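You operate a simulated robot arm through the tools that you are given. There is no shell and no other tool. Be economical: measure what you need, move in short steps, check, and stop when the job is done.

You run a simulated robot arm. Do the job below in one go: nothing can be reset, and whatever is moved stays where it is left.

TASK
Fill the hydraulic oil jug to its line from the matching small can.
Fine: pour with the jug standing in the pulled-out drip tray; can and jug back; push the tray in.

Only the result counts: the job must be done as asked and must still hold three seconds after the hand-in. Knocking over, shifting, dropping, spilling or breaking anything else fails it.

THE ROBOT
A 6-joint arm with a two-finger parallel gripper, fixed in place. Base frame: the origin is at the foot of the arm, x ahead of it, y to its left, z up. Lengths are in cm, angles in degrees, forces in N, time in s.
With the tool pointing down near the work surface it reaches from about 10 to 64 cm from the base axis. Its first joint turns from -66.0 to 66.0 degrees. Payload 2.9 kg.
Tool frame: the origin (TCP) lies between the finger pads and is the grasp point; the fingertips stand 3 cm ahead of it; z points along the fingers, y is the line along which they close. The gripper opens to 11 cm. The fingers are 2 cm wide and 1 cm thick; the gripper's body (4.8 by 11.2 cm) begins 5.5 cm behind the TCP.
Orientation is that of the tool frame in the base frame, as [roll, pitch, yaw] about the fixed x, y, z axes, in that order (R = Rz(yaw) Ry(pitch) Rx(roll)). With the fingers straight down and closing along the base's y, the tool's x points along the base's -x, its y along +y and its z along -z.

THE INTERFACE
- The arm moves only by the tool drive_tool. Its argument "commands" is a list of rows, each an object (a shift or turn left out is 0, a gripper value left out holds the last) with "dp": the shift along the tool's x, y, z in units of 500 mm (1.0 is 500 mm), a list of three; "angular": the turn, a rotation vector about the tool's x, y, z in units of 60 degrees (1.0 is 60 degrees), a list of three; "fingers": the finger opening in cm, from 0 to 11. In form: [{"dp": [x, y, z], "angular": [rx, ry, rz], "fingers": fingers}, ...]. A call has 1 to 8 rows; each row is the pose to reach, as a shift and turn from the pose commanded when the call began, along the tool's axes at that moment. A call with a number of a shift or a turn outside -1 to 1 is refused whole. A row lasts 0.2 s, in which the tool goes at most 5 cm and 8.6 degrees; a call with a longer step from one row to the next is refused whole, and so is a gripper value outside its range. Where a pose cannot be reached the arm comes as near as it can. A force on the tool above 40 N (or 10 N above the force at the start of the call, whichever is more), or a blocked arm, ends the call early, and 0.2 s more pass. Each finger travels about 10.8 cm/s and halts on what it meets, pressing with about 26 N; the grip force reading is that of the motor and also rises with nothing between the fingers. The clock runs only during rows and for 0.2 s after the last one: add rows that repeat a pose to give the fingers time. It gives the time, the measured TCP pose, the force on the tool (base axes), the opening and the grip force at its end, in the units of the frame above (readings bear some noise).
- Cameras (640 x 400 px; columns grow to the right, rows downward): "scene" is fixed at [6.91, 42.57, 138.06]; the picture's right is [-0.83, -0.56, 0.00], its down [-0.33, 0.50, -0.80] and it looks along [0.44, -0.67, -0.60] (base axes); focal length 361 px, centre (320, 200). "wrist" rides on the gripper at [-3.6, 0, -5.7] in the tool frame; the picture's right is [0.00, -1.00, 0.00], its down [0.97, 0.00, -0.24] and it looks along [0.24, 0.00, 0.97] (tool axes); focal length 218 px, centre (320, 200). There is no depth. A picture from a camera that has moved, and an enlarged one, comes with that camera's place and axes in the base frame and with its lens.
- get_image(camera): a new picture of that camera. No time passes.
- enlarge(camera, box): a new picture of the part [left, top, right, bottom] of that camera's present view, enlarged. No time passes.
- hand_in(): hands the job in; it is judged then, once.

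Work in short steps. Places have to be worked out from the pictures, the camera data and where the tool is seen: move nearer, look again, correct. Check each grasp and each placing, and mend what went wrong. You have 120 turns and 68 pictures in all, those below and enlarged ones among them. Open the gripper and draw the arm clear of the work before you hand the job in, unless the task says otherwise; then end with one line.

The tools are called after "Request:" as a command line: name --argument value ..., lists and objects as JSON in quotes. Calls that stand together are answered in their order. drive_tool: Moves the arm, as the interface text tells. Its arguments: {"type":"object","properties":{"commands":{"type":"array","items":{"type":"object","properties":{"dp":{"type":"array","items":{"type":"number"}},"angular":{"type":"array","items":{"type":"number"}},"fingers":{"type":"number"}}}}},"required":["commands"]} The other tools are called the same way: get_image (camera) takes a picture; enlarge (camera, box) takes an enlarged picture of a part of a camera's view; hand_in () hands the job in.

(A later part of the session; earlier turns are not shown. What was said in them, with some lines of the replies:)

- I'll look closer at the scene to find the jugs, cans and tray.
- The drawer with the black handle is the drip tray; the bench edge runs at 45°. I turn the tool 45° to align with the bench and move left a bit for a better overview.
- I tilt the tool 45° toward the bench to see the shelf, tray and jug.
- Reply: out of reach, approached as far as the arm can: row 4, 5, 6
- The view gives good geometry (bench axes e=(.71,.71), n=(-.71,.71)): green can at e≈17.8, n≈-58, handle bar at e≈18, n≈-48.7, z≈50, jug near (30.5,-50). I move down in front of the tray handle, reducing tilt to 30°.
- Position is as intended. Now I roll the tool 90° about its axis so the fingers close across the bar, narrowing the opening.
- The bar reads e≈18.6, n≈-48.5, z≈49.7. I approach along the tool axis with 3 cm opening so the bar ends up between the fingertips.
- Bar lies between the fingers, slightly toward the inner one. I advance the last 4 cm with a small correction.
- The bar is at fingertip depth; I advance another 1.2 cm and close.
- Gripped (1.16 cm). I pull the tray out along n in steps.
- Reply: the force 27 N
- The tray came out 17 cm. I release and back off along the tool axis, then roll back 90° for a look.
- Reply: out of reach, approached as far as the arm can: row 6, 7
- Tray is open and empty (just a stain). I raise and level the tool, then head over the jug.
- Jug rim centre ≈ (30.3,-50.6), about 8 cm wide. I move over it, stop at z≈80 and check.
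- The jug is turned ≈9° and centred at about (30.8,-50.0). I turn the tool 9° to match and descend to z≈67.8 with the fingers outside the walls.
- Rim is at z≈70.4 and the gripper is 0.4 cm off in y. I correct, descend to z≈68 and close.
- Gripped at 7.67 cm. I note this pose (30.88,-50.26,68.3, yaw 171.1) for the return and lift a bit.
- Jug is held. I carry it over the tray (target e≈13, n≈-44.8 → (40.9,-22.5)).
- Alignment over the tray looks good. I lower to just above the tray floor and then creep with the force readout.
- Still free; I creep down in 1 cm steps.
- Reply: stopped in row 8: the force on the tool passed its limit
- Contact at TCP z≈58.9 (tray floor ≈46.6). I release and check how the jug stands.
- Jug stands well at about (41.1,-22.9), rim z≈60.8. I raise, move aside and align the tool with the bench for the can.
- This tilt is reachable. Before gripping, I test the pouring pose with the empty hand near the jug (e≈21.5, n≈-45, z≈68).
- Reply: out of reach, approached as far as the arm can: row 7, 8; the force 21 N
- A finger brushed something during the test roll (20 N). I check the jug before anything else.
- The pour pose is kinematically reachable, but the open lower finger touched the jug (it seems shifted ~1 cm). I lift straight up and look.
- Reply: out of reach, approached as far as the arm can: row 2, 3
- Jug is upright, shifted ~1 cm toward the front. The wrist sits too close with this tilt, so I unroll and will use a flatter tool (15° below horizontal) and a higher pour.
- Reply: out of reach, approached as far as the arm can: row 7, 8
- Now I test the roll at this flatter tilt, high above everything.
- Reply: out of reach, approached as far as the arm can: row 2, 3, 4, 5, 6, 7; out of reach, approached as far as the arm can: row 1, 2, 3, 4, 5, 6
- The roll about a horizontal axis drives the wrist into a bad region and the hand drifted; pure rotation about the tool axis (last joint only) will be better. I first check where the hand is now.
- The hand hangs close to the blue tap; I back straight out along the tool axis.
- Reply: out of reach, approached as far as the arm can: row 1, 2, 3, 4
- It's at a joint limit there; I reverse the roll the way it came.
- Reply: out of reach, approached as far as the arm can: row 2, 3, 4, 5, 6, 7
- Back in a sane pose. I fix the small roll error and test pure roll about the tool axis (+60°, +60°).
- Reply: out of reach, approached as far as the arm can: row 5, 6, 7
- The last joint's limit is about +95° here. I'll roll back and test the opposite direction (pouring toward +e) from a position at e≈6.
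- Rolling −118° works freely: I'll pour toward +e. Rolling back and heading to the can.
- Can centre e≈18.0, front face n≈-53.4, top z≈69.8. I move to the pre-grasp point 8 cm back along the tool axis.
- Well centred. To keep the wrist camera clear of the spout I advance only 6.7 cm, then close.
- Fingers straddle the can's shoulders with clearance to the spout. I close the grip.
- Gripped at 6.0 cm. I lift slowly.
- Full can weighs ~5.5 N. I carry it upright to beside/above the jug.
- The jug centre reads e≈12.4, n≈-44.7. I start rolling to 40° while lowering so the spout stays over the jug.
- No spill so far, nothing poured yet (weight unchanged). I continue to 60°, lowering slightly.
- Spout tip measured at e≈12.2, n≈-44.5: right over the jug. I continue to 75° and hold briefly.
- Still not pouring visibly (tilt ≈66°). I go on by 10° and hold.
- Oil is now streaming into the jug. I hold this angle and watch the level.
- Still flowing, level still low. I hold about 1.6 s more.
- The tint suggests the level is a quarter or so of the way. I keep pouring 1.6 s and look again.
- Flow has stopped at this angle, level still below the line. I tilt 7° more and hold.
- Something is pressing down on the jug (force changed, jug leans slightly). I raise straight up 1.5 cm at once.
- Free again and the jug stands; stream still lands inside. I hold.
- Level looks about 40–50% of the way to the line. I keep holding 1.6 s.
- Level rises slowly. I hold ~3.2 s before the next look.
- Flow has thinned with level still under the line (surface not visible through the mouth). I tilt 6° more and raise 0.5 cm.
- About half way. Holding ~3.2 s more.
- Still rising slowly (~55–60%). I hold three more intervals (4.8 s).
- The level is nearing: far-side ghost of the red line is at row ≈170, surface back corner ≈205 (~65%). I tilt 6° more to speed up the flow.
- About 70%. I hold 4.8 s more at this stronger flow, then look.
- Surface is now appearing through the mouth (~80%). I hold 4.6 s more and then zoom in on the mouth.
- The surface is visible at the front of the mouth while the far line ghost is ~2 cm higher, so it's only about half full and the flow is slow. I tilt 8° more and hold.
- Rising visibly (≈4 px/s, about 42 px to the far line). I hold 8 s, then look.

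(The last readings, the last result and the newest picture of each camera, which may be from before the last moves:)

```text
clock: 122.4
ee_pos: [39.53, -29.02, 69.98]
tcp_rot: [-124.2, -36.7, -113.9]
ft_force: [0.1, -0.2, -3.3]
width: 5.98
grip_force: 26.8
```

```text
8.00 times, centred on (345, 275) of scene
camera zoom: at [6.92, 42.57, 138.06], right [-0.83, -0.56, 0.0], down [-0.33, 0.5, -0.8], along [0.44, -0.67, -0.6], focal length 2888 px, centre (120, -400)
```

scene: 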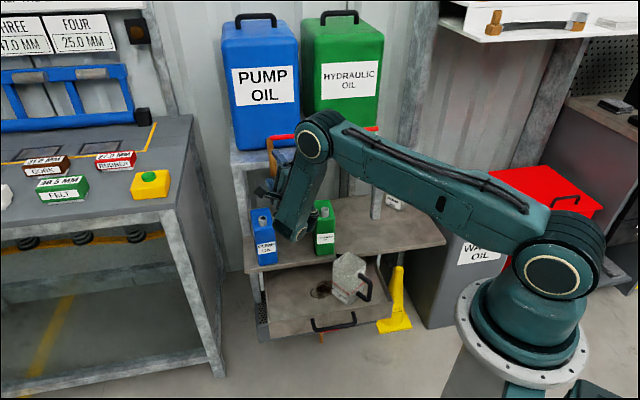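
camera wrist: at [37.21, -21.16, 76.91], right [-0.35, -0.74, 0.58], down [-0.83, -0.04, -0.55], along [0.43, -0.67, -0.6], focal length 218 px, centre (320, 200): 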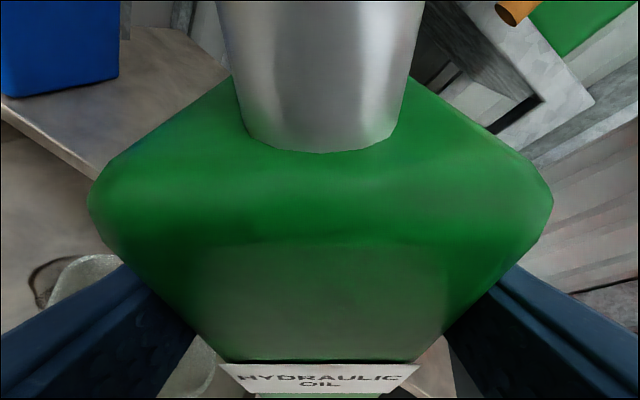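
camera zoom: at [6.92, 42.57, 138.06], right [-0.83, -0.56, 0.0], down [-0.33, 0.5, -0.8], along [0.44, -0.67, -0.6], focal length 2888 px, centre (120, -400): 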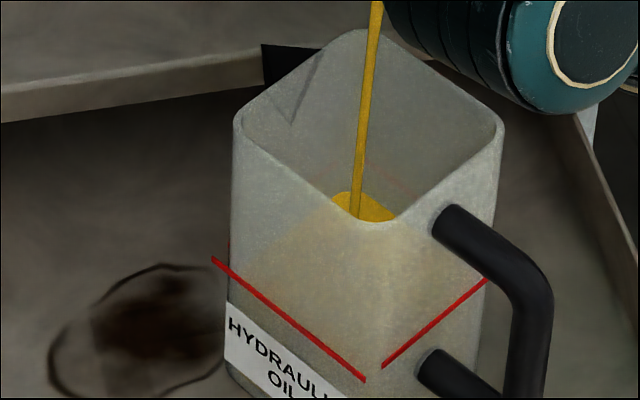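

Surface now ~28 px under the far line, flow slowing. I tilt another 8° and hold 6.4 s.

Request:
drive_tool --commands '[{"dp": [0, -0.008, 0], "angular": [0, 0, -0.067]}, {"dp": [-0.001, -0.016, 0], "angular": [0, 0, -0.133]}, {"dp": [-0.001, -0.016, 0], "angular": [0, 0, -0.133]}]'

Request:
drive_tool --commands '[{"dp": [0, 0, 0]}, {"dp": [0, 0, 0]}, {"dp": [0, 0, 0]}, {"dp": [0, 0, 0]}, {"dp": [0, 0, 0]}, {"dp": [0, 0, 0]}, {"dp": [0, 0, 0]}]'

Request:
drive_tool --commands '[{"dp": [0, 0, 0]}, {"dp": [0, 0, 0]}, {"dp": [0, 0, 0]}, {"dp": [0, 0, 0]}, {"dp": [0, 0, 0]}, {"dp": [0, 0, 0]}, {"dp": [0, 0, 0]}]'

Request:
drive_tool --commands '[{"dp": [0, 0, 0]}, {"dp": [0, 0, 0]}, {"dp": [0, 0, 0]}, {"dp": [0, 0, 0]}, {"dp": [0, 0, 0]}, {"dp": [0, 0, 0]}, {"dp": [0, 0, 0]}]'

Request:
enlarge --camera "scene" --box '[325, 250, 365, 300]'

```text
clock: 123.2
ee_pos: [40.11, -28.93, 70.48]
tcp_rot: [-128.2, -43.2, -107.6]
ft_force: [-0.5, -0.1, -2.6]
width: 5.98
grip_force: 26.7
```

```text
clock: 124.8
ee_pos: [39.99, -28.92, 70.37]
tcp_rot: [-128.2, -43.1, -107.6]
ft_force: [-0.4, -0.9, -2.3]
width: 5.96
grip_force: 26.7
```

```text
clock: 126.4
ee_pos: [40.06, -28.88, 70.43]
tcp_rot: [-128.2, -43.2, -107.6]
ft_force: [-0.1, 0.4, -1.9]
width: 5.98
grip_force: 26.0
```

```text
clock: 128.0
ee_pos: [40.04, -28.77, 70.31]
tcp_rot: [-128.2, -43.2, -107.6]
ft_force: [0.0, 1.1, -1.8]
width: 5.96
grip_force: 25.6
```

```text
8.00 times, centred on (345, 275) of scene
camera zoom: at [6.92, 42.57, 138.06], right [-0.83, -0.56, 0.0], down [-0.33, 0.5, -0.8], along [0.44, -0.67, -0.6], focal length 2888 px, centre (120, -400)
```

zoom: 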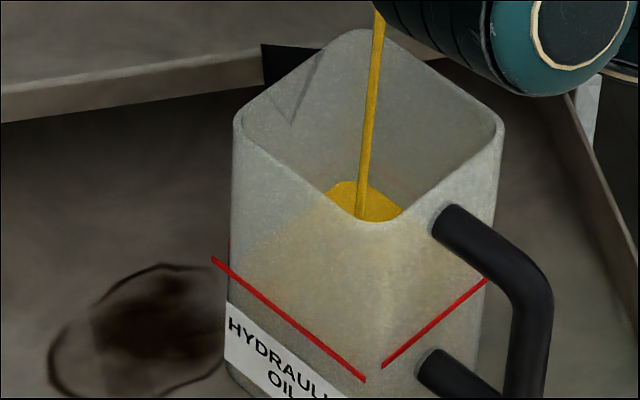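

About 20 px (≈0.8 cm) to go at ~1.6 px/s. I hold 9.6 s and check.

Request:
drive_tool --commands '[{"dp": [0, 0, 0]}, {"dp": [0, 0, 0]}, {"dp": [0, 0, 0]}, {"dp": [0, 0, 0]}, {"dp": [0, 0, 0]}, {"dp": [0, 0, 0]}, {"dp": [0, 0, 0]}]'

Request:
drive_tool --commands '[{"dp": [0, 0, 0]}, {"dp": [0, 0, 0]}, {"dp": [0, 0, 0]}, {"dp": [0, 0, 0]}, {"dp": [0, 0, 0]}, {"dp": [0, 0, 0]}, {"dp": [0, 0, 0]}]'

Request:
drive_tool --commands '[{"dp": [0, 0, 0]}, {"dp": [0, 0, 0]}, {"dp": [0, 0, 0]}, {"dp": [0, 0, 0]}, {"dp": [0, 0, 0]}, {"dp": [0, 0, 0]}, {"dp": [0, 0, 0]}]'

Request:
drive_tool --commands '[{"dp": [0, 0, 0]}, {"dp": [0, 0, 0]}, {"dp": [0, 0, 0]}, {"dp": [0, 0, 0]}, {"dp": [0, 0, 0]}, {"dp": [0, 0, 0]}, {"dp": [0, 0, 0]}]'

Request:
drive_tool --commands '[{"dp": [0, 0, 0]}, {"dp": [0, 0, 0]}, {"dp": [0, 0, 0]}, {"dp": [0, 0, 0]}, {"dp": [0, 0, 0]}, {"dp": [0, 0, 0]}, {"dp": [0, 0, 0]}]'

Request:
drive_tool --commands '[{"dp": [0, 0, 0]}, {"dp": [0, 0, 0]}, {"dp": [0, 0, 0]}, {"dp": [0, 0, 0]}, {"dp": [0, 0, 0]}, {"dp": [0, 0, 0]}]'

Request:
enlarge --camera "scene" --box '[325, 250, 365, 300]'

```text
clock: 129.6
ee_pos: [40.03, -28.84, 70.43]
tcp_rot: [-128.2, -43.2, -107.6]
ft_force: [-0.4, -0.1, -2.3]
width: 5.97
grip_force: 26.1
```

```text
clock: 131.2
ee_pos: [40.07, -28.85, 70.33]
tcp_rot: [-128.2, -43.3, -107.6]
ft_force: [0.3, 0.2, -1.9]
width: 5.97
grip_force: 26.2
```

```text
clock: 132.8
ee_pos: [40.14, -28.94, 70.49]
tcp_rot: [-128.3, -43.3, -107.6]
ft_force: [0.1, 1.0, -1.8]
width: 5.98
grip_force: 26.3
```

```text
clock: 134.4
ee_pos: [40.03, -28.77, 70.3]
tcp_rot: [-128.3, -43.3, -107.6]
ft_force: [0.2, 0.6, -0.9]
width: 5.99
grip_force: 25.7
```

```text
clock: 136.0
ee_pos: [39.98, -28.87, 70.44]
tcp_rot: [-128.2, -43.3, -107.6]
ft_force: [-0.4, -0.1, -3.0]
width: 5.99
grip_force: 26.4
```

```text
clock: 137.4
ee_pos: [40.12, -28.92, 70.4]
tcp_rot: [-128.3, -43.3, -107.6]
ft_force: [-1.2, -0.6, -1.3]
width: 5.98
grip_force: 26.0
```

```text
8.00 times, centred on (345, 275) of scene
camera zoom: at [6.92, 42.57, 138.06], right [-0.83, -0.56, 0.0], down [-0.33, 0.5, -0.8], along [0.44, -0.67, -0.6], focal length 2888 px, centre (120, -400)
```

zoom: 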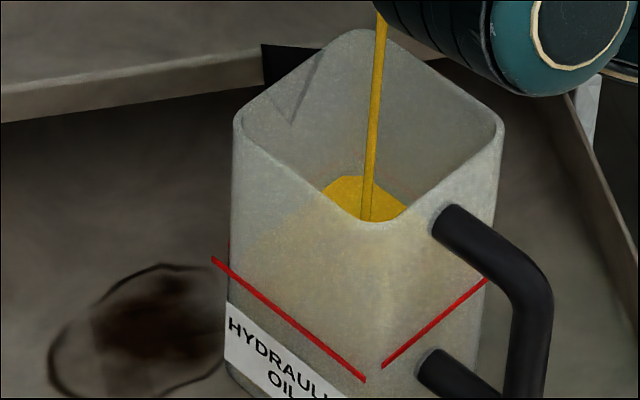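

Rise is slowing (≈14 px left, ~0.6 cm). I tilt another 8° and hold ~11 s.

Request:
drive_tool --commands '[{"dp": [0, -0.008, 0], "angular": [0, 0, -0.067]}, {"dp": [-0.001, -0.016, 0], "angular": [0, 0, -0.133]}, {"dp": [-0.001, -0.016, 0], "angular": [0, 0, -0.133]}]'

Request:
drive_tool --commands '[{"dp": [0, 0, 0]}, {"dp": [0, 0, 0]}, {"dp": [0, 0, 0]}, {"dp": [0, 0, 0]}, {"dp": [0, 0, 0]}, {"dp": [0, 0, 0]}, {"dp": [0, 0, 0]}]'

Request:
drive_tool --commands '[{"dp": [0, 0, 0]}, {"dp": [0, 0, 0]}, {"dp": [0, 0, 0]}, {"dp": [0, 0, 0]}, {"dp": [0, 0, 0]}, {"dp": [0, 0, 0]}, {"dp": [0, 0, 0]}]'

Request:
drive_tool --commands '[{"dp": [0, 0, 0]}, {"dp": [0, 0, 0]}, {"dp": [0, 0, 0]}, {"dp": [0, 0, 0]}, {"dp": [0, 0, 0]}, {"dp": [0, 0, 0]}, {"dp": [0, 0, 0]}]'

Request:
drive_tool --commands '[{"dp": [0, 0, 0]}, {"dp": [0, 0, 0]}, {"dp": [0, 0, 0]}, {"dp": [0, 0, 0]}, {"dp": [0, 0, 0]}, {"dp": [0, 0, 0]}, {"dp": [0, 0, 0]}]'

Request:
drive_tool --commands '[{"dp": [0, 0, 0]}, {"dp": [0, 0, 0]}, {"dp": [0, 0, 0]}, {"dp": [0, 0, 0]}, {"dp": [0, 0, 0]}, {"dp": [0, 0, 0]}, {"dp": [0, 0, 0]}]'

Request:
drive_tool --commands '[{"dp": [0, 0, 0]}, {"dp": [0, 0, 0]}, {"dp": [0, 0, 0]}, {"dp": [0, 0, 0]}, {"dp": [0, 0, 0]}, {"dp": [0, 0, 0]}, {"dp": [0, 0, 0]}]'

Request:
enlarge --camera "scene" --box '[325, 250, 365, 300]'

```text
clock: 138.2
ee_pos: [40.69, -28.41, 70.73]
tcp_rot: [-133.7, -49.2, -99.9]
ft_force: [-0.2, 0.9, -2.1]
width: 5.94
grip_force: 26.2
```

```text
clock: 139.8
ee_pos: [40.75, -28.5, 70.85]
tcp_rot: [-133.5, -49.2, -100.2]
ft_force: [0.7, -0.8, -1.5]
width: 5.96
grip_force: 25.9
```

```text
clock: 141.4
ee_pos: [40.68, -28.58, 70.7]
tcp_rot: [-133.6, -49.2, -100.1]
ft_force: [-0.3, -0.6, -2.0]
width: 5.98
grip_force: 26.0
```

```text
clock: 143.0
ee_pos: [40.62, -28.54, 70.86]
tcp_rot: [-133.4, -49.2, -100.1]
ft_force: [-0.1, -0.1, -2.3]
width: 5.98
grip_force: 26.5
```

```text
clock: 144.6
ee_pos: [40.75, -28.59, 70.85]
tcp_rot: [-133.6, -49.2, -100.1]
ft_force: [-0.3, 0.6, -1.5]
width: 5.96
grip_force: 26.3
```

```text
clock: 146.2
ee_pos: [40.68, -28.58, 70.98]
tcp_rot: [-133.6, -49.2, -100.0]
ft_force: [-0.2, 0.2, -1.8]
width: 5.97
grip_force: 26.1
```

```text
clock: 147.8
ee_pos: [40.61, -28.56, 70.85]
tcp_rot: [-133.6, -49.2, -100.2]
ft_force: [-0.2, 0.3, -3.1]
width: 5.99
grip_force: 25.8
```

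```text
8.00 times, centred on (345, 275) of scene
camera zoom: at [6.92, 42.57, 138.06], right [-0.83, -0.56, 0.0], down [-0.33, 0.5, -0.8], along [0.44, -0.67, -0.6], focal length 2888 px, centre (120, -400)
```

zoom: 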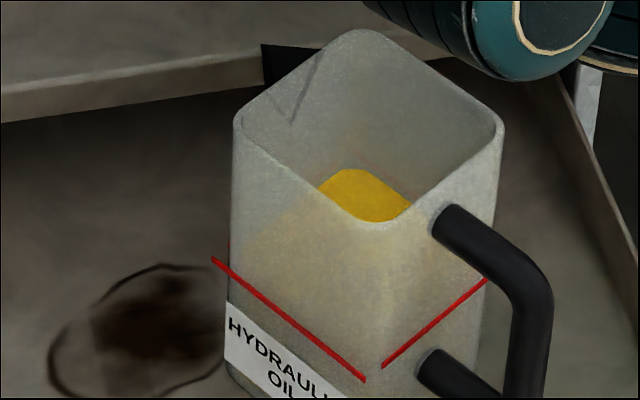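

Flow has stopped about 10 px (0.4 cm) short of the line. I roll 12° further, keeping the spout tip in place, and hold.

Request:
drive_tool --commands '[{"dp": [-0.001, -0.012, 0], "angular": [0, 0, -0.1]}, {"dp": [-0.002, -0.0245, 0], "angular": [0, 0, -0.2]}, {"dp": [-0.002, -0.0245, 0], "angular": [0, 0, -0.2]}, {"dp": [-0.002, -0.0245, 0], "angular": [0, 0, -0.2]}, {"dp": [-0.002, -0.0245, 0], "angular": [0, 0, -0.2]}, {"dp": [-0.002, -0.0245, 0], "angular": [0, 0, -0.2]}, {"dp": [-0.002, -0.0245, 0], "angular": [0, 0, -0.2]}]'

Request:
drive_tool --commands '[{"dp": [0, 0, 0]}, {"dp": [0, 0, 0]}, {"dp": [0, 0, 0]}, {"dp": [0, 0, 0]}, {"dp": [0, 0, 0]}, {"dp": [0, 0, 0]}, {"dp": [0, 0, 0]}]'

Request:
drive_tool --commands '[{"dp": [0, 0, 0]}, {"dp": [0, 0, 0]}, {"dp": [0, 0, 0]}, {"dp": [0, 0, 0]}, {"dp": [0, 0, 0]}, {"dp": [0, 0, 0]}, {"dp": [0, 0, 0]}]'

Request:
drive_tool --commands '[{"dp": [0, 0, 0]}, {"dp": [0, 0, 0]}, {"dp": [0, 0, 0]}, {"dp": [0, 0, 0]}, {"dp": [0, 0, 0]}, {"dp": [0, 0, 0]}, {"dp": [0, 0, 0]}]'

```text
clock: 149.4
ee_pos: [41.5, -27.94, 71.29]
tcp_rot: [-145.9, -57.0, -84.8]
ft_force: [-0.2, -0.2, -1.0]
width: 5.97
grip_force: 25.9
```

```text
clock: 151.0
ee_pos: [41.6, -28.03, 71.31]
tcp_rot: [-145.9, -57.0, -84.8]
ft_force: [0.3, 0.4, -1.9]
width: 5.99
grip_force: 25.8
```

```text
clock: 152.6
ee_pos: [41.66, -28.04, 71.31]
tcp_rot: [-145.8, -56.9, -84.8]
ft_force: [0.7, -0.1, -1.9]
width: 5.96
grip_force: 26.2
```

```text
clock: 154.2
ee_pos: [41.47, -27.99, 71.34]
tcp_rot: [-145.9, -57.0, -84.8]
ft_force: [-0.4, 0.2, -2.3]
width: 5.96
grip_force: 26.1
```

Request:
drive_tool --commands '[{"dp": [-0.001, -0.012, 0], "angular": [0, 0, -0.1]}, {"dp": [-0.0026, -0.0242, 0], "angular": [0, 0, -0.2]}, {"dp": [-0.0026, -0.0242, 0], "angular": [0, 0, -0.2]}, {"dp": [-0.0026, -0.0242, 0], "angular": [0, 0, -0.2]}, {"dp": [-0.0026, -0.0242, 0], "angular": [0, 0, -0.2]}, {"dp": [-0.0026, -0.0242, 0], "angular": [0, 0, -0.2]}, {"dp": [-0.0026, -0.0242, 0], "angular": [0, 0, -0.2]}]'

Request:
drive_tool --commands '[{"dp": [0, 0, 0]}, {"dp": [0, 0, 0]}, {"dp": [0, 0, 0]}, {"dp": [0, 0, 0]}, {"dp": [0, 0, 0]}, {"dp": [0, 0, 0]}, {"dp": [0, 0, 0]}]'

Request:
enlarge --camera "scene" --box '[325, 235, 365, 285]'

```text
clock: 155.8
ee_pos: [42.48, -27.34, 71.55]
tcp_rot: [-164.5, -62.1, -63.2]
ft_force: [0.5, -0.3, -1.2]
width: 5.99
grip_force: 26.6
```

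```text
clock: 157.4
ee_pos: [42.6, -27.31, 71.53]
tcp_rot: [-164.6, -62.1, -63.1]
ft_force: [0.1, -0.2, -1.2]
width: 5.96
grip_force: 26.1
```

```text
8.00 times, centred on (345, 260) of scene
camera zoom: at [6.92, 42.57, 138.06], right [-0.83, -0.56, 0.0], down [-0.33, 0.5, -0.8], along [0.44, -0.67, -0.6], focal length 2888 px, centre (120, -280)
```

zoom: 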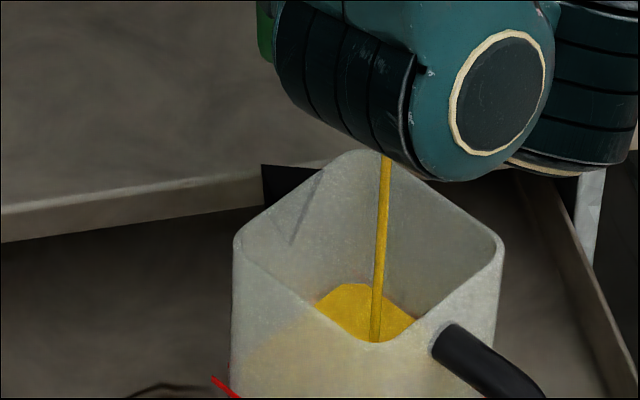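

The surface is now within ~0.2 cm of the line and still trickling in. I hold ~2 s more, then roll the can back with the spout kept over the jug.

Request:
drive_tool --commands '[{"dp": [0, 0, 0]}, {"dp": [0, 0, 0]}, {"dp": [0, 0, 0]}, {"dp": [0, 0, 0]}, {"dp": [0, 0, 0]}, {"dp": [0, 0, 0]}, {"dp": [0, 0, 0]}, {"dp": [0, 0, 0]}]'

Request:
drive_tool --commands '[{"dp": [0.001, 0.012, -0.004], "angular": [0, 0, 0.14]}, {"dp": [0.002, 0.024, -0.008], "angular": [0, 0, 0.28]}, {"dp": [0.003, 0.037, -0.012], "angular": [0, 0, 0.42]}, {"dp": [0.005, 0.049, -0.017], "angular": [0, 0, 0.56]}, {"dp": [0.006, 0.061, -0.021], "angular": [0, 0, 0.7]}, {"dp": [0.007, 0.074, -0.025], "angular": [0, 0, 0.84]}, {"dp": [0.008, 0.086, -0.029], "angular": [0, 0, 0.98]}]'

Request:
drive_tool --commands '[{"dp": [0, -0.008, -0.012], "angular": [0, 0, 0.14]}, {"dp": [0, -0.015, -0.023], "angular": [0, 0, 0.28]}, {"dp": [0, -0.023, -0.035], "angular": [0, 0, 0.42]}, {"dp": [0, -0.03, -0.046], "angular": [0, 0, 0.56]}, {"dp": [0, -0.038, -0.058], "angular": [0, 0, 0.7]}, {"dp": [0, -0.045, -0.069], "angular": [0, 0, 0.84]}, {"dp": [0, -0.053, -0.081], "angular": [0, 0, 0.98]}]'

Request:
drive_tool --commands '[{"dp": [-0.01, -0.009, -0.006], "angular": [0, 0, 0.13]}, {"dp": [-0.02, -0.017, -0.013], "angular": [0, 0, 0.26]}, {"dp": [-0.03, -0.026, -0.019], "angular": [0, 0, 0.39]}, {"dp": [-0.039, -0.034, -0.026], "angular": [0, 0, 0.52]}, {"dp": [-0.049, -0.043, -0.032], "angular": [0, 0, 0.65]}, {"dp": [-0.059, -0.051, -0.039], "angular": [0, 0, 0.78]}, {"dp": [-0.069, -0.06, -0.045], "angular": [0, 0, 0.907]}]'

```text
clock: 159.2
ee_pos: [42.45, -27.31, 71.68]
tcp_rot: [-164.6, -62.1, -63.3]
ft_force: [-0.1, 0.2, -2.3]
width: 6.0
grip_force: 25.8
```

```text
clock: 160.8
ee_pos: [38.67, -29.3, 72.17]
tcp_rot: [-118.7, -20.5, -125.0]
ft_force: [-0.7, 0.2, -2.1]
width: 5.99
grip_force: 26.0
```

```text
clock: 162.4
ee_pos: [37.39, -26.74, 76.01]
tcp_rot: [-122.0, 31.4, -153.9]
ft_force: [0.3, -0.7, -1.0]
width: 6.0
grip_force: 26.2
```

```text
clock: 164.0
ee_pos: [38.24, -26.02, 81.16]
tcp_rot: [179.6, 63.2, 133.7]
ft_force: [-0.5, 0.2, -1.6]
width: 6.0
grip_force: 26.5
```

Can is upright again. I carry it back above its spot, then lower.

Request:
drive_tool --commands '[{"dp": [-0.014, 0.03, 0.027]}, {"dp": [-0.03, 0.065, 0.058]}, {"dp": [-0.048, 0.105, 0.094]}, {"dp": [-0.066, 0.145, 0.13]}, {"dp": [-0.08, 0.175, 0.158]}, {"dp": [-0.0844, 0.1854, 0.1668]}, {"dp": [-0.0844, 0.1854, 0.1668]}]'

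```text
clock: 165.6
ee_pos: [51.47, -26.2, 80.97]
tcp_rot: [180.0, 63.2, 134.1]
ft_force: [0.1, -0.6, -1.6]
width: 5.97
grip_force: 25.9
```

Request:
drive_tool --commands '[{"dp": [0.06, -0.001, 0.03]}, {"dp": [0.125, -0.002, 0.063]}, {"dp": [0.19, -0.002, 0.096]}, {"dp": [0.235, -0.002, 0.119]}, {"dp": [0.246, -0.002, 0.1243]}, {"dp": [0.251, -0.002, 0.1268]}, {"dp": [0.254, -0.002, 0.1285]}, {"dp": [0.257, -0.002, 0.13]}]'

```text
clock: 167.4
ee_pos: [51.5, -26.31, 66.78]
tcp_rot: [180.0, 63.2, 134.1]
ft_force: [-0.3, -0.2, -1.3]
width: 5.98
grip_force: 26.4
```

Request:
drive_tool --commands '[{"dp": [0.002, 0, 0.001]}, {"dp": [0.004, 0, 0.002]}, {"dp": [0.004, 0, 0.002]}]'

```text
clock: 168.2
ee_pos: [51.56, -26.29, 66.49]
tcp_rot: [-179.9, 63.3, 134.1]
ft_force: [-1.1, 0.2, 4.6]
width: 5.98
grip_force: 25.9
```

The can is seated (force +4.6 N). I open the fingers and back out along the tool axis.

Request:
drive_tool --commands '[{"fingers": 7}, {"fingers": 10}, {"fingers": 10}, {"dp": [0, 0, -0.03], "fingers": 10}, {"dp": [0, 0, -0.08]}, {"dp": [0, 0, -0.14]}, {"dp": [0, 0, -0.18]}]'

```text
clock: 169.8
ee_pos: [45.68, -20.59, 70.46]
tcp_rot: [-180.0, 63.2, 134.1]
ft_force: [0.1, 0.0, 0.4]
width: 9.99
grip_force: 0.0
```

Clear of the can. I raise, level the tool and move above the jug.

Request:
drive_tool --commands '[{"dp": [-0.08, 0, -0.04]}, {"dp": [-0.16, 0, -0.08]}, {"dp": [-0.25, 0, -0.126]}]'

Request:
drive_tool --commands '[{"angular": [0, 0.13, 0], "fingers": 11}, {"angular": [0, 0.26, 0]}, {"angular": [0, 0.39, 0]}, {"angular": [0, 0.52, 0]}, {"angular": [0, 0.65, 0]}, {"angular": [0, 0.78, 0]}, {"angular": [0, 0.91, 0]}]'

Request:
drive_tool --commands '[{"angular": [0, 0.1433, 0]}]'

```text
refused: row 3 steps farther than a row can; nothing moved
```

```text
clock: 171.4
ee_pos: [45.81, -20.6, 70.49]
tcp_rot: [-180.0, 8.5, 134.2]
ft_force: [-0.2, -0.1, 0.6]
width: 11.01
grip_force: 0.0
```

```text
clock: 171.8
ee_pos: [45.77, -20.52, 70.5]
tcp_rot: [180.0, -0.1, 134.1]
ft_force: [0.1, -0.6, 0.0]
width: 11.0
grip_force: 0.0
```

The raise was refused but the levelling happened freely at z≈70.5 with no contact. I now rise slightly and move over the jug at yaw ≈169.

Request:
drive_tool --commands '[{"dp": [0, 0, -0.07]}, {"dp": [0.02, -0.035, -0.1], "angular": [0, 0, -0.12]}, {"dp": [0.035, -0.07, -0.1], "angular": [0, 0, -0.24]}, {"dp": [0.05, -0.1, -0.08], "angular": [0, 0, -0.36]}, {"dp": [0.059, -0.113, -0.07], "angular": [0, 0, -0.48]}, {"dp": [0.059, -0.113, -0.07], "angular": [0, 0, -0.583]}]'

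Request:
get_image --camera "wrist"

```text
clock: 173.2
ee_pos: [39.79, -22.35, 73.94]
tcp_rot: [-180.0, 0.1, 169.2]
ft_force: [0.5, 0.5, 0.2]
width: 11.02
grip_force: 0.0
```

```text
0 pictures are left
camera wrist: at [43.31, -22.9, 79.64], right [-0.19, -0.98, 0.0], down [-0.95, 0.18, 0.24], along [-0.24, 0.04, -0.97], focal length 218 px, centre (320, 200)
```

wrist: 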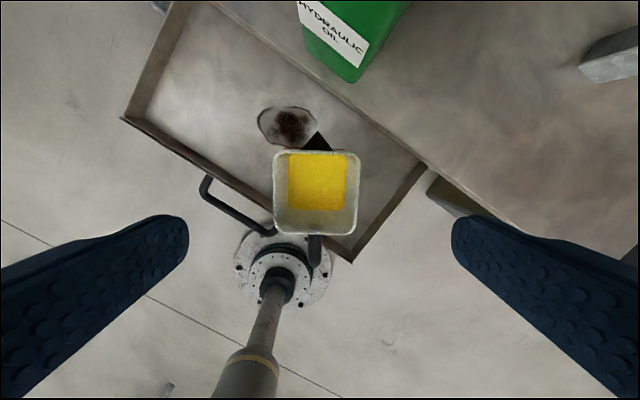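

The jug is centred 0.4/0.3 cm off in tool x/y and aligned; the oil fills evenly. I correct, descend to z≈58.8 and close.

Request:
drive_tool --commands '[{"dp": [0.008, 0.006, 0.07]}, {"dp": [0.008, 0.006, 0.15]}, {"dp": [0.008, 0.006, 0.22]}, {"dp": [0.008, 0.006, 0.27]}, {"dp": [0.008, 0.006, 0.3]}, {"dp": [0.008, 0.006, 0.3], "fingers": 5}, {"dp": [0.008, 0.006, 0.3], "fingers": 5}, {"dp": [0.008, 0.006, 0.3], "fingers": 5}]'

```text
clock: 175.0
ee_pos: [39.23, -22.06, 59.0]
tcp_rot: [180.0, 0.0, 169.1]
ft_force: [0.3, -0.8, -0.5]
width: 7.63
grip_force: 25.7
```

Gripped at 7.63 cm, same as before. I lift slowly and check the weight.

Request:
drive_tool --commands '[{"dp": [0, 0, -0.01]}, {"dp": [0, 0, -0.03]}, {"dp": [0, 0, -0.07]}, {"dp": [0, 0, -0.13]}, {"dp": [0, 0, -0.2]}, {"dp": [0, 0, -0.27]}, {"dp": [0, 0, -0.34]}, {"dp": [0, 0, -0.38]}]'

```text
clock: 176.8
ee_pos: [39.2, -22.28, 78.05]
tcp_rot: [-180.0, -0.1, 169.0]
ft_force: [0.0, 0.0, -5.4]
width: 7.6
grip_force: 25.9
```

Full jug weighs ~5.4 N and is held firmly. I carry it back gently towards its original place.

Request:
drive_tool --commands '[{"dp": [0.002, -0.02, -0.01]}, {"dp": [0.005, -0.055, -0.02]}, {"dp": [0.009, -0.1, -0.03], "angular": [0, 0, -0.01]}, {"dp": [0.014, -0.15, -0.03], "angular": [0, 0, -0.02]}, {"dp": [0.019, -0.2, -0.03], "angular": [0, 0, -0.03]}, {"dp": [0.024, -0.25, -0.03], "angular": [0, 0, -0.035]}, {"dp": [0.028, -0.29, -0.03], "angular": [0, 0, -0.035]}, {"dp": [0.03, -0.315, -0.03], "angular": [0, 0, -0.035]}]'

```text
clock: 178.6
ee_pos: [35.05, -37.29, 79.52]
tcp_rot: [-179.9, 0.0, 171.2]
ft_force: [0.0, -0.5, -3.9]
width: 7.62
grip_force: 26.1
```

Request:
drive_tool --commands '[{"dp": [0.004, -0.025, 0]}, {"dp": [0.011, -0.07, 0]}, {"dp": [0.019, -0.12, 0]}, {"dp": [0.027, -0.17, 0]}, {"dp": [0.035, -0.22, 0]}, {"dp": [0.04, -0.25, 0]}, {"dp": [0.043, -0.269, 0]}, {"dp": [0.043, -0.269, 0]}]'

```text
clock: 180.4
ee_pos: [30.63, -50.01, 79.44]
tcp_rot: [180.0, -0.1, 171.3]
ft_force: [-0.9, 0.3, -3.6]
width: 7.62
grip_force: 26.4
```

Request:
drive_tool --commands '[{"dp": [-0.003, -0.003, 0.05]}, {"dp": [-0.003, -0.003, 0.11]}, {"dp": [-0.003, -0.003, 0.16]}, {"dp": [-0.003, -0.003, 0.19]}, {"dp": [-0.003, -0.003, 0.205]}, {"dp": [-0.003, -0.003, 0.212]}]'

Request:
drive_tool --commands '[{"dp": [0, 0, 0.004]}, {"dp": [0, 0, 0.008]}]'

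```text
clock: 181.8
ee_pos: [30.88, -50.25, 69.0]
tcp_rot: [-179.9, -0.1, 171.2]
ft_force: [0.0, 1.0, -4.9]
width: 7.62
grip_force: 25.9
```

```text
clock: 182.4
ee_pos: [30.77, -50.29, 68.76]
tcp_rot: [179.9, -0.1, 171.2]
ft_force: [0.7, -0.6, -3.8]
width: 7.61
grip_force: 26.0
```

Request:
drive_tool --commands '[{"dp": [0, 0, 0.003]}, {"dp": [0, 0, 0.006]}]'

Request:
drive_tool --commands '[{"dp": [0, 0, 0.002]}, {"dp": [0, 0, 0.004]}]'

```text
clock: 183.0
ee_pos: [30.84, -50.22, 68.25]
tcp_rot: [-180.0, 0.1, 171.2]
ft_force: [0.2, -0.6, -3.8]
width: 7.6
grip_force: 25.8
```

```text
clock: 183.6
ee_pos: [30.73, -50.3, 68.05]
tcp_rot: [-180.0, 0.0, 171.2]
ft_force: [0.0, 0.8, 1.9]
width: 7.6
grip_force: 26.5
```

The jug is now seated (force +1.9 N, z=68.05). I open and rise.

Request:
drive_tool --commands '[{"fingers": 9}, {"fingers": 11}, {"fingers": 11}, {"dp": [0, 0, -0.04], "fingers": 11}, {"dp": [0, 0, -0.12]}, {"dp": [0, 0, -0.2]}, {"dp": [0, 0, -0.28]}, {"dp": [0, 0, -0.36]}]'

```text
clock: 185.4
ee_pos: [30.82, -50.33, 85.87]
tcp_rot: [179.9, 0.0, 171.2]
ft_force: [-0.1, -0.1, -0.2]
width: 11.02
grip_force: 0.1
```

Jug is returned. Now I move to the tray front, closing the fingers, turning to yaw 135.

Request:
drive_tool --commands '[{"dp": [0.011, 0.08, 0], "fingers": 0}, {"dp": [0.022, 0.165, 0], "angular": [0, 0, 0.1]}, {"dp": [0.033, 0.25, 0], "angular": [0, 0, 0.2]}, {"dp": [0.044, 0.335, 0], "angular": [0, 0, 0.3]}, {"dp": [0.056, 0.42, 0], "angular": [0, 0, 0.4]}, {"dp": [0.067, 0.505, 0], "angular": [0, 0, 0.5]}, {"dp": [0.078, 0.59, 0], "angular": [0, 0, 0.6]}, {"dp": [0.088, 0.67, 0], "angular": [0, 0, 0.6]}]'

```text
clock: 187.2
ee_pos: [31.65, -16.51, 86.04]
tcp_rot: [-180.0, -0.1, 135.0]
ft_force: [-0.1, -0.4, 0.6]
width: 0.02
grip_force: 25.6
```

Request:
drive_tool --commands '[{"dp": [0.035, 0.036, 0.04], "angular": [0, -0.08, 0]}, {"dp": [0.07, 0.073, 0.1], "angular": [0, -0.16, 0]}, {"dp": [0.105, 0.11, 0.17], "angular": [0, -0.24, 0]}, {"dp": [0.141, 0.146, 0.24], "angular": [0, -0.333, 0]}, {"dp": [0.141, 0.146, 0.3], "angular": [0, -0.333, 0]}, {"dp": [0.141, 0.146, 0.36], "angular": [0, -0.333, 0]}]'

```text
clock: 188.6
ee_pos: [31.64, -6.27, 67.92]
tcp_rot: [179.9, 20.0, 135.1]
ft_force: [0.2, -0.3, -0.4]
width: 0.01
grip_force: 26.3
```

Request:
drive_tool --commands '[{"dp": [0.03, 0, 0.083]}, {"dp": [0.06, 0, 0.166]}, {"dp": [0.09, 0, 0.248]}, {"dp": [0.116, 0, 0.32]}]'

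```text
clock: 189.6
ee_pos: [31.79, -6.49, 50.81]
tcp_rot: [179.9, 19.9, 135.2]
ft_force: [0.2, 0.6, 0.0]
width: 0.0
grip_force: 25.9
```

In position in front of the bar, no contact. I push the tray inwards.

Request:
drive_tool --commands '[{"dp": [-0.0376, 0, 0.0137]}, {"dp": [-0.075, 0, 0.027]}, {"dp": [-0.113, 0, 0.041]}, {"dp": [-0.15, 0, 0.0545]}, {"dp": [-0.188, 0, 0.068]}, {"dp": [-0.226, 0, 0.082]}, {"dp": [-0.263, 0, 0.0955]}, {"dp": [-0.301, 0, 0.109]}]'

```text
clock: 191.4
ee_pos: [43.23, -17.9, 50.71]
tcp_rot: [180.0, 20.0, 135.2]
ft_force: [-0.7, 0.1, -0.3]
width: 0.05
grip_force: 25.8
```

Request:
drive_tool --commands '[{"dp": [-0.0188, 0, 0.0068]}, {"dp": [-0.0376, 0, 0.0137]}, {"dp": [-0.0564, 0, 0.0205]}]'

```text
clock: 192.2
ee_pos: [45.31, -19.78, 51.12]
tcp_rot: [-180.0, 20.1, 135.2]
ft_force: [-1.3, 1.7, -0.3]
width: 0.0
grip_force: 25.6
```

A small resisting force shows contact. I continue in small steps until the stop.

Request:
drive_tool --commands '[{"dp": [-0.006, 0, 0.002]}, {"dp": [-0.012, 0, 0.0044]}]'

Request:
drive_tool --commands '[{"dp": [-0.006, 0, 0.002]}, {"dp": [-0.012, 0, 0.0044]}]'

```text
clock: 192.8
ee_pos: [45.87, -20.21, 51.05]
tcp_rot: [-180.0, 20.0, 135.3]
ft_force: [-0.2, 1.1, 1.9]
width: 0.0
grip_force: 26.4
```

```text
clock: 193.4
ee_pos: [46.03, -20.43, 50.95]
tcp_rot: [-179.9, 19.5, 135.3]
ft_force: [-10.0, 12.2, 4.5]
width: 0.01
grip_force: 26.4
```

Firm 16 N resistance at the original closed position: the tray is fully in. I back off and draw the arm clear, opening the gripper.

Request:
drive_tool --commands '[{"dp": [0.03, 0, -0.011]}, {"dp": [0.1, 0, -0.036]}, {"dp": [0.19, 0, -0.07]}, {"dp": [0.16, 0, -0.15]}, {"dp": [0.13, 0, -0.24]}, {"dp": [0.1, 0, -0.33]}, {"dp": [0.07, 0, -0.42]}, {"dp": [0.04, 0, -0.5], "fingers": 8}]'

Request:
drive_tool --commands '[{"dp": [0, 0, -0.05], "fingers": 11}, {"dp": [0, 0, -0.1], "fingers": 11}, {"dp": [0, 0, -0.1], "fingers": 11}]'

```text
clock: 195.2
ee_pos: [38.71, -13.53, 73.89]
tcp_rot: [-179.9, 19.9, 135.1]
ft_force: [0.4, -0.9, 0.4]
width: 7.99
grip_force: 1.1
```

```text
clock: 196.0
ee_pos: [37.66, -11.98, 78.51]
tcp_rot: [-180.0, 20.0, 135.2]
ft_force: [0.7, -0.9, 0.5]
width: 11.02
grip_force: 0.0
```

The arm is clear, the gripper is open, and jug, can and tray are back, so I hand the job in.

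Request:
hand_in

```text
The job is handed in.
```

I filled the hydraulic oil jug from the green can to within about 0.2 cm of its line at my last level check, poured a little more after that, put the jug and can back, pushed the tray in to its stop and handed in. I had no pictures left after re-gripping the jug, so the final level and placements are judged from force and position readings.
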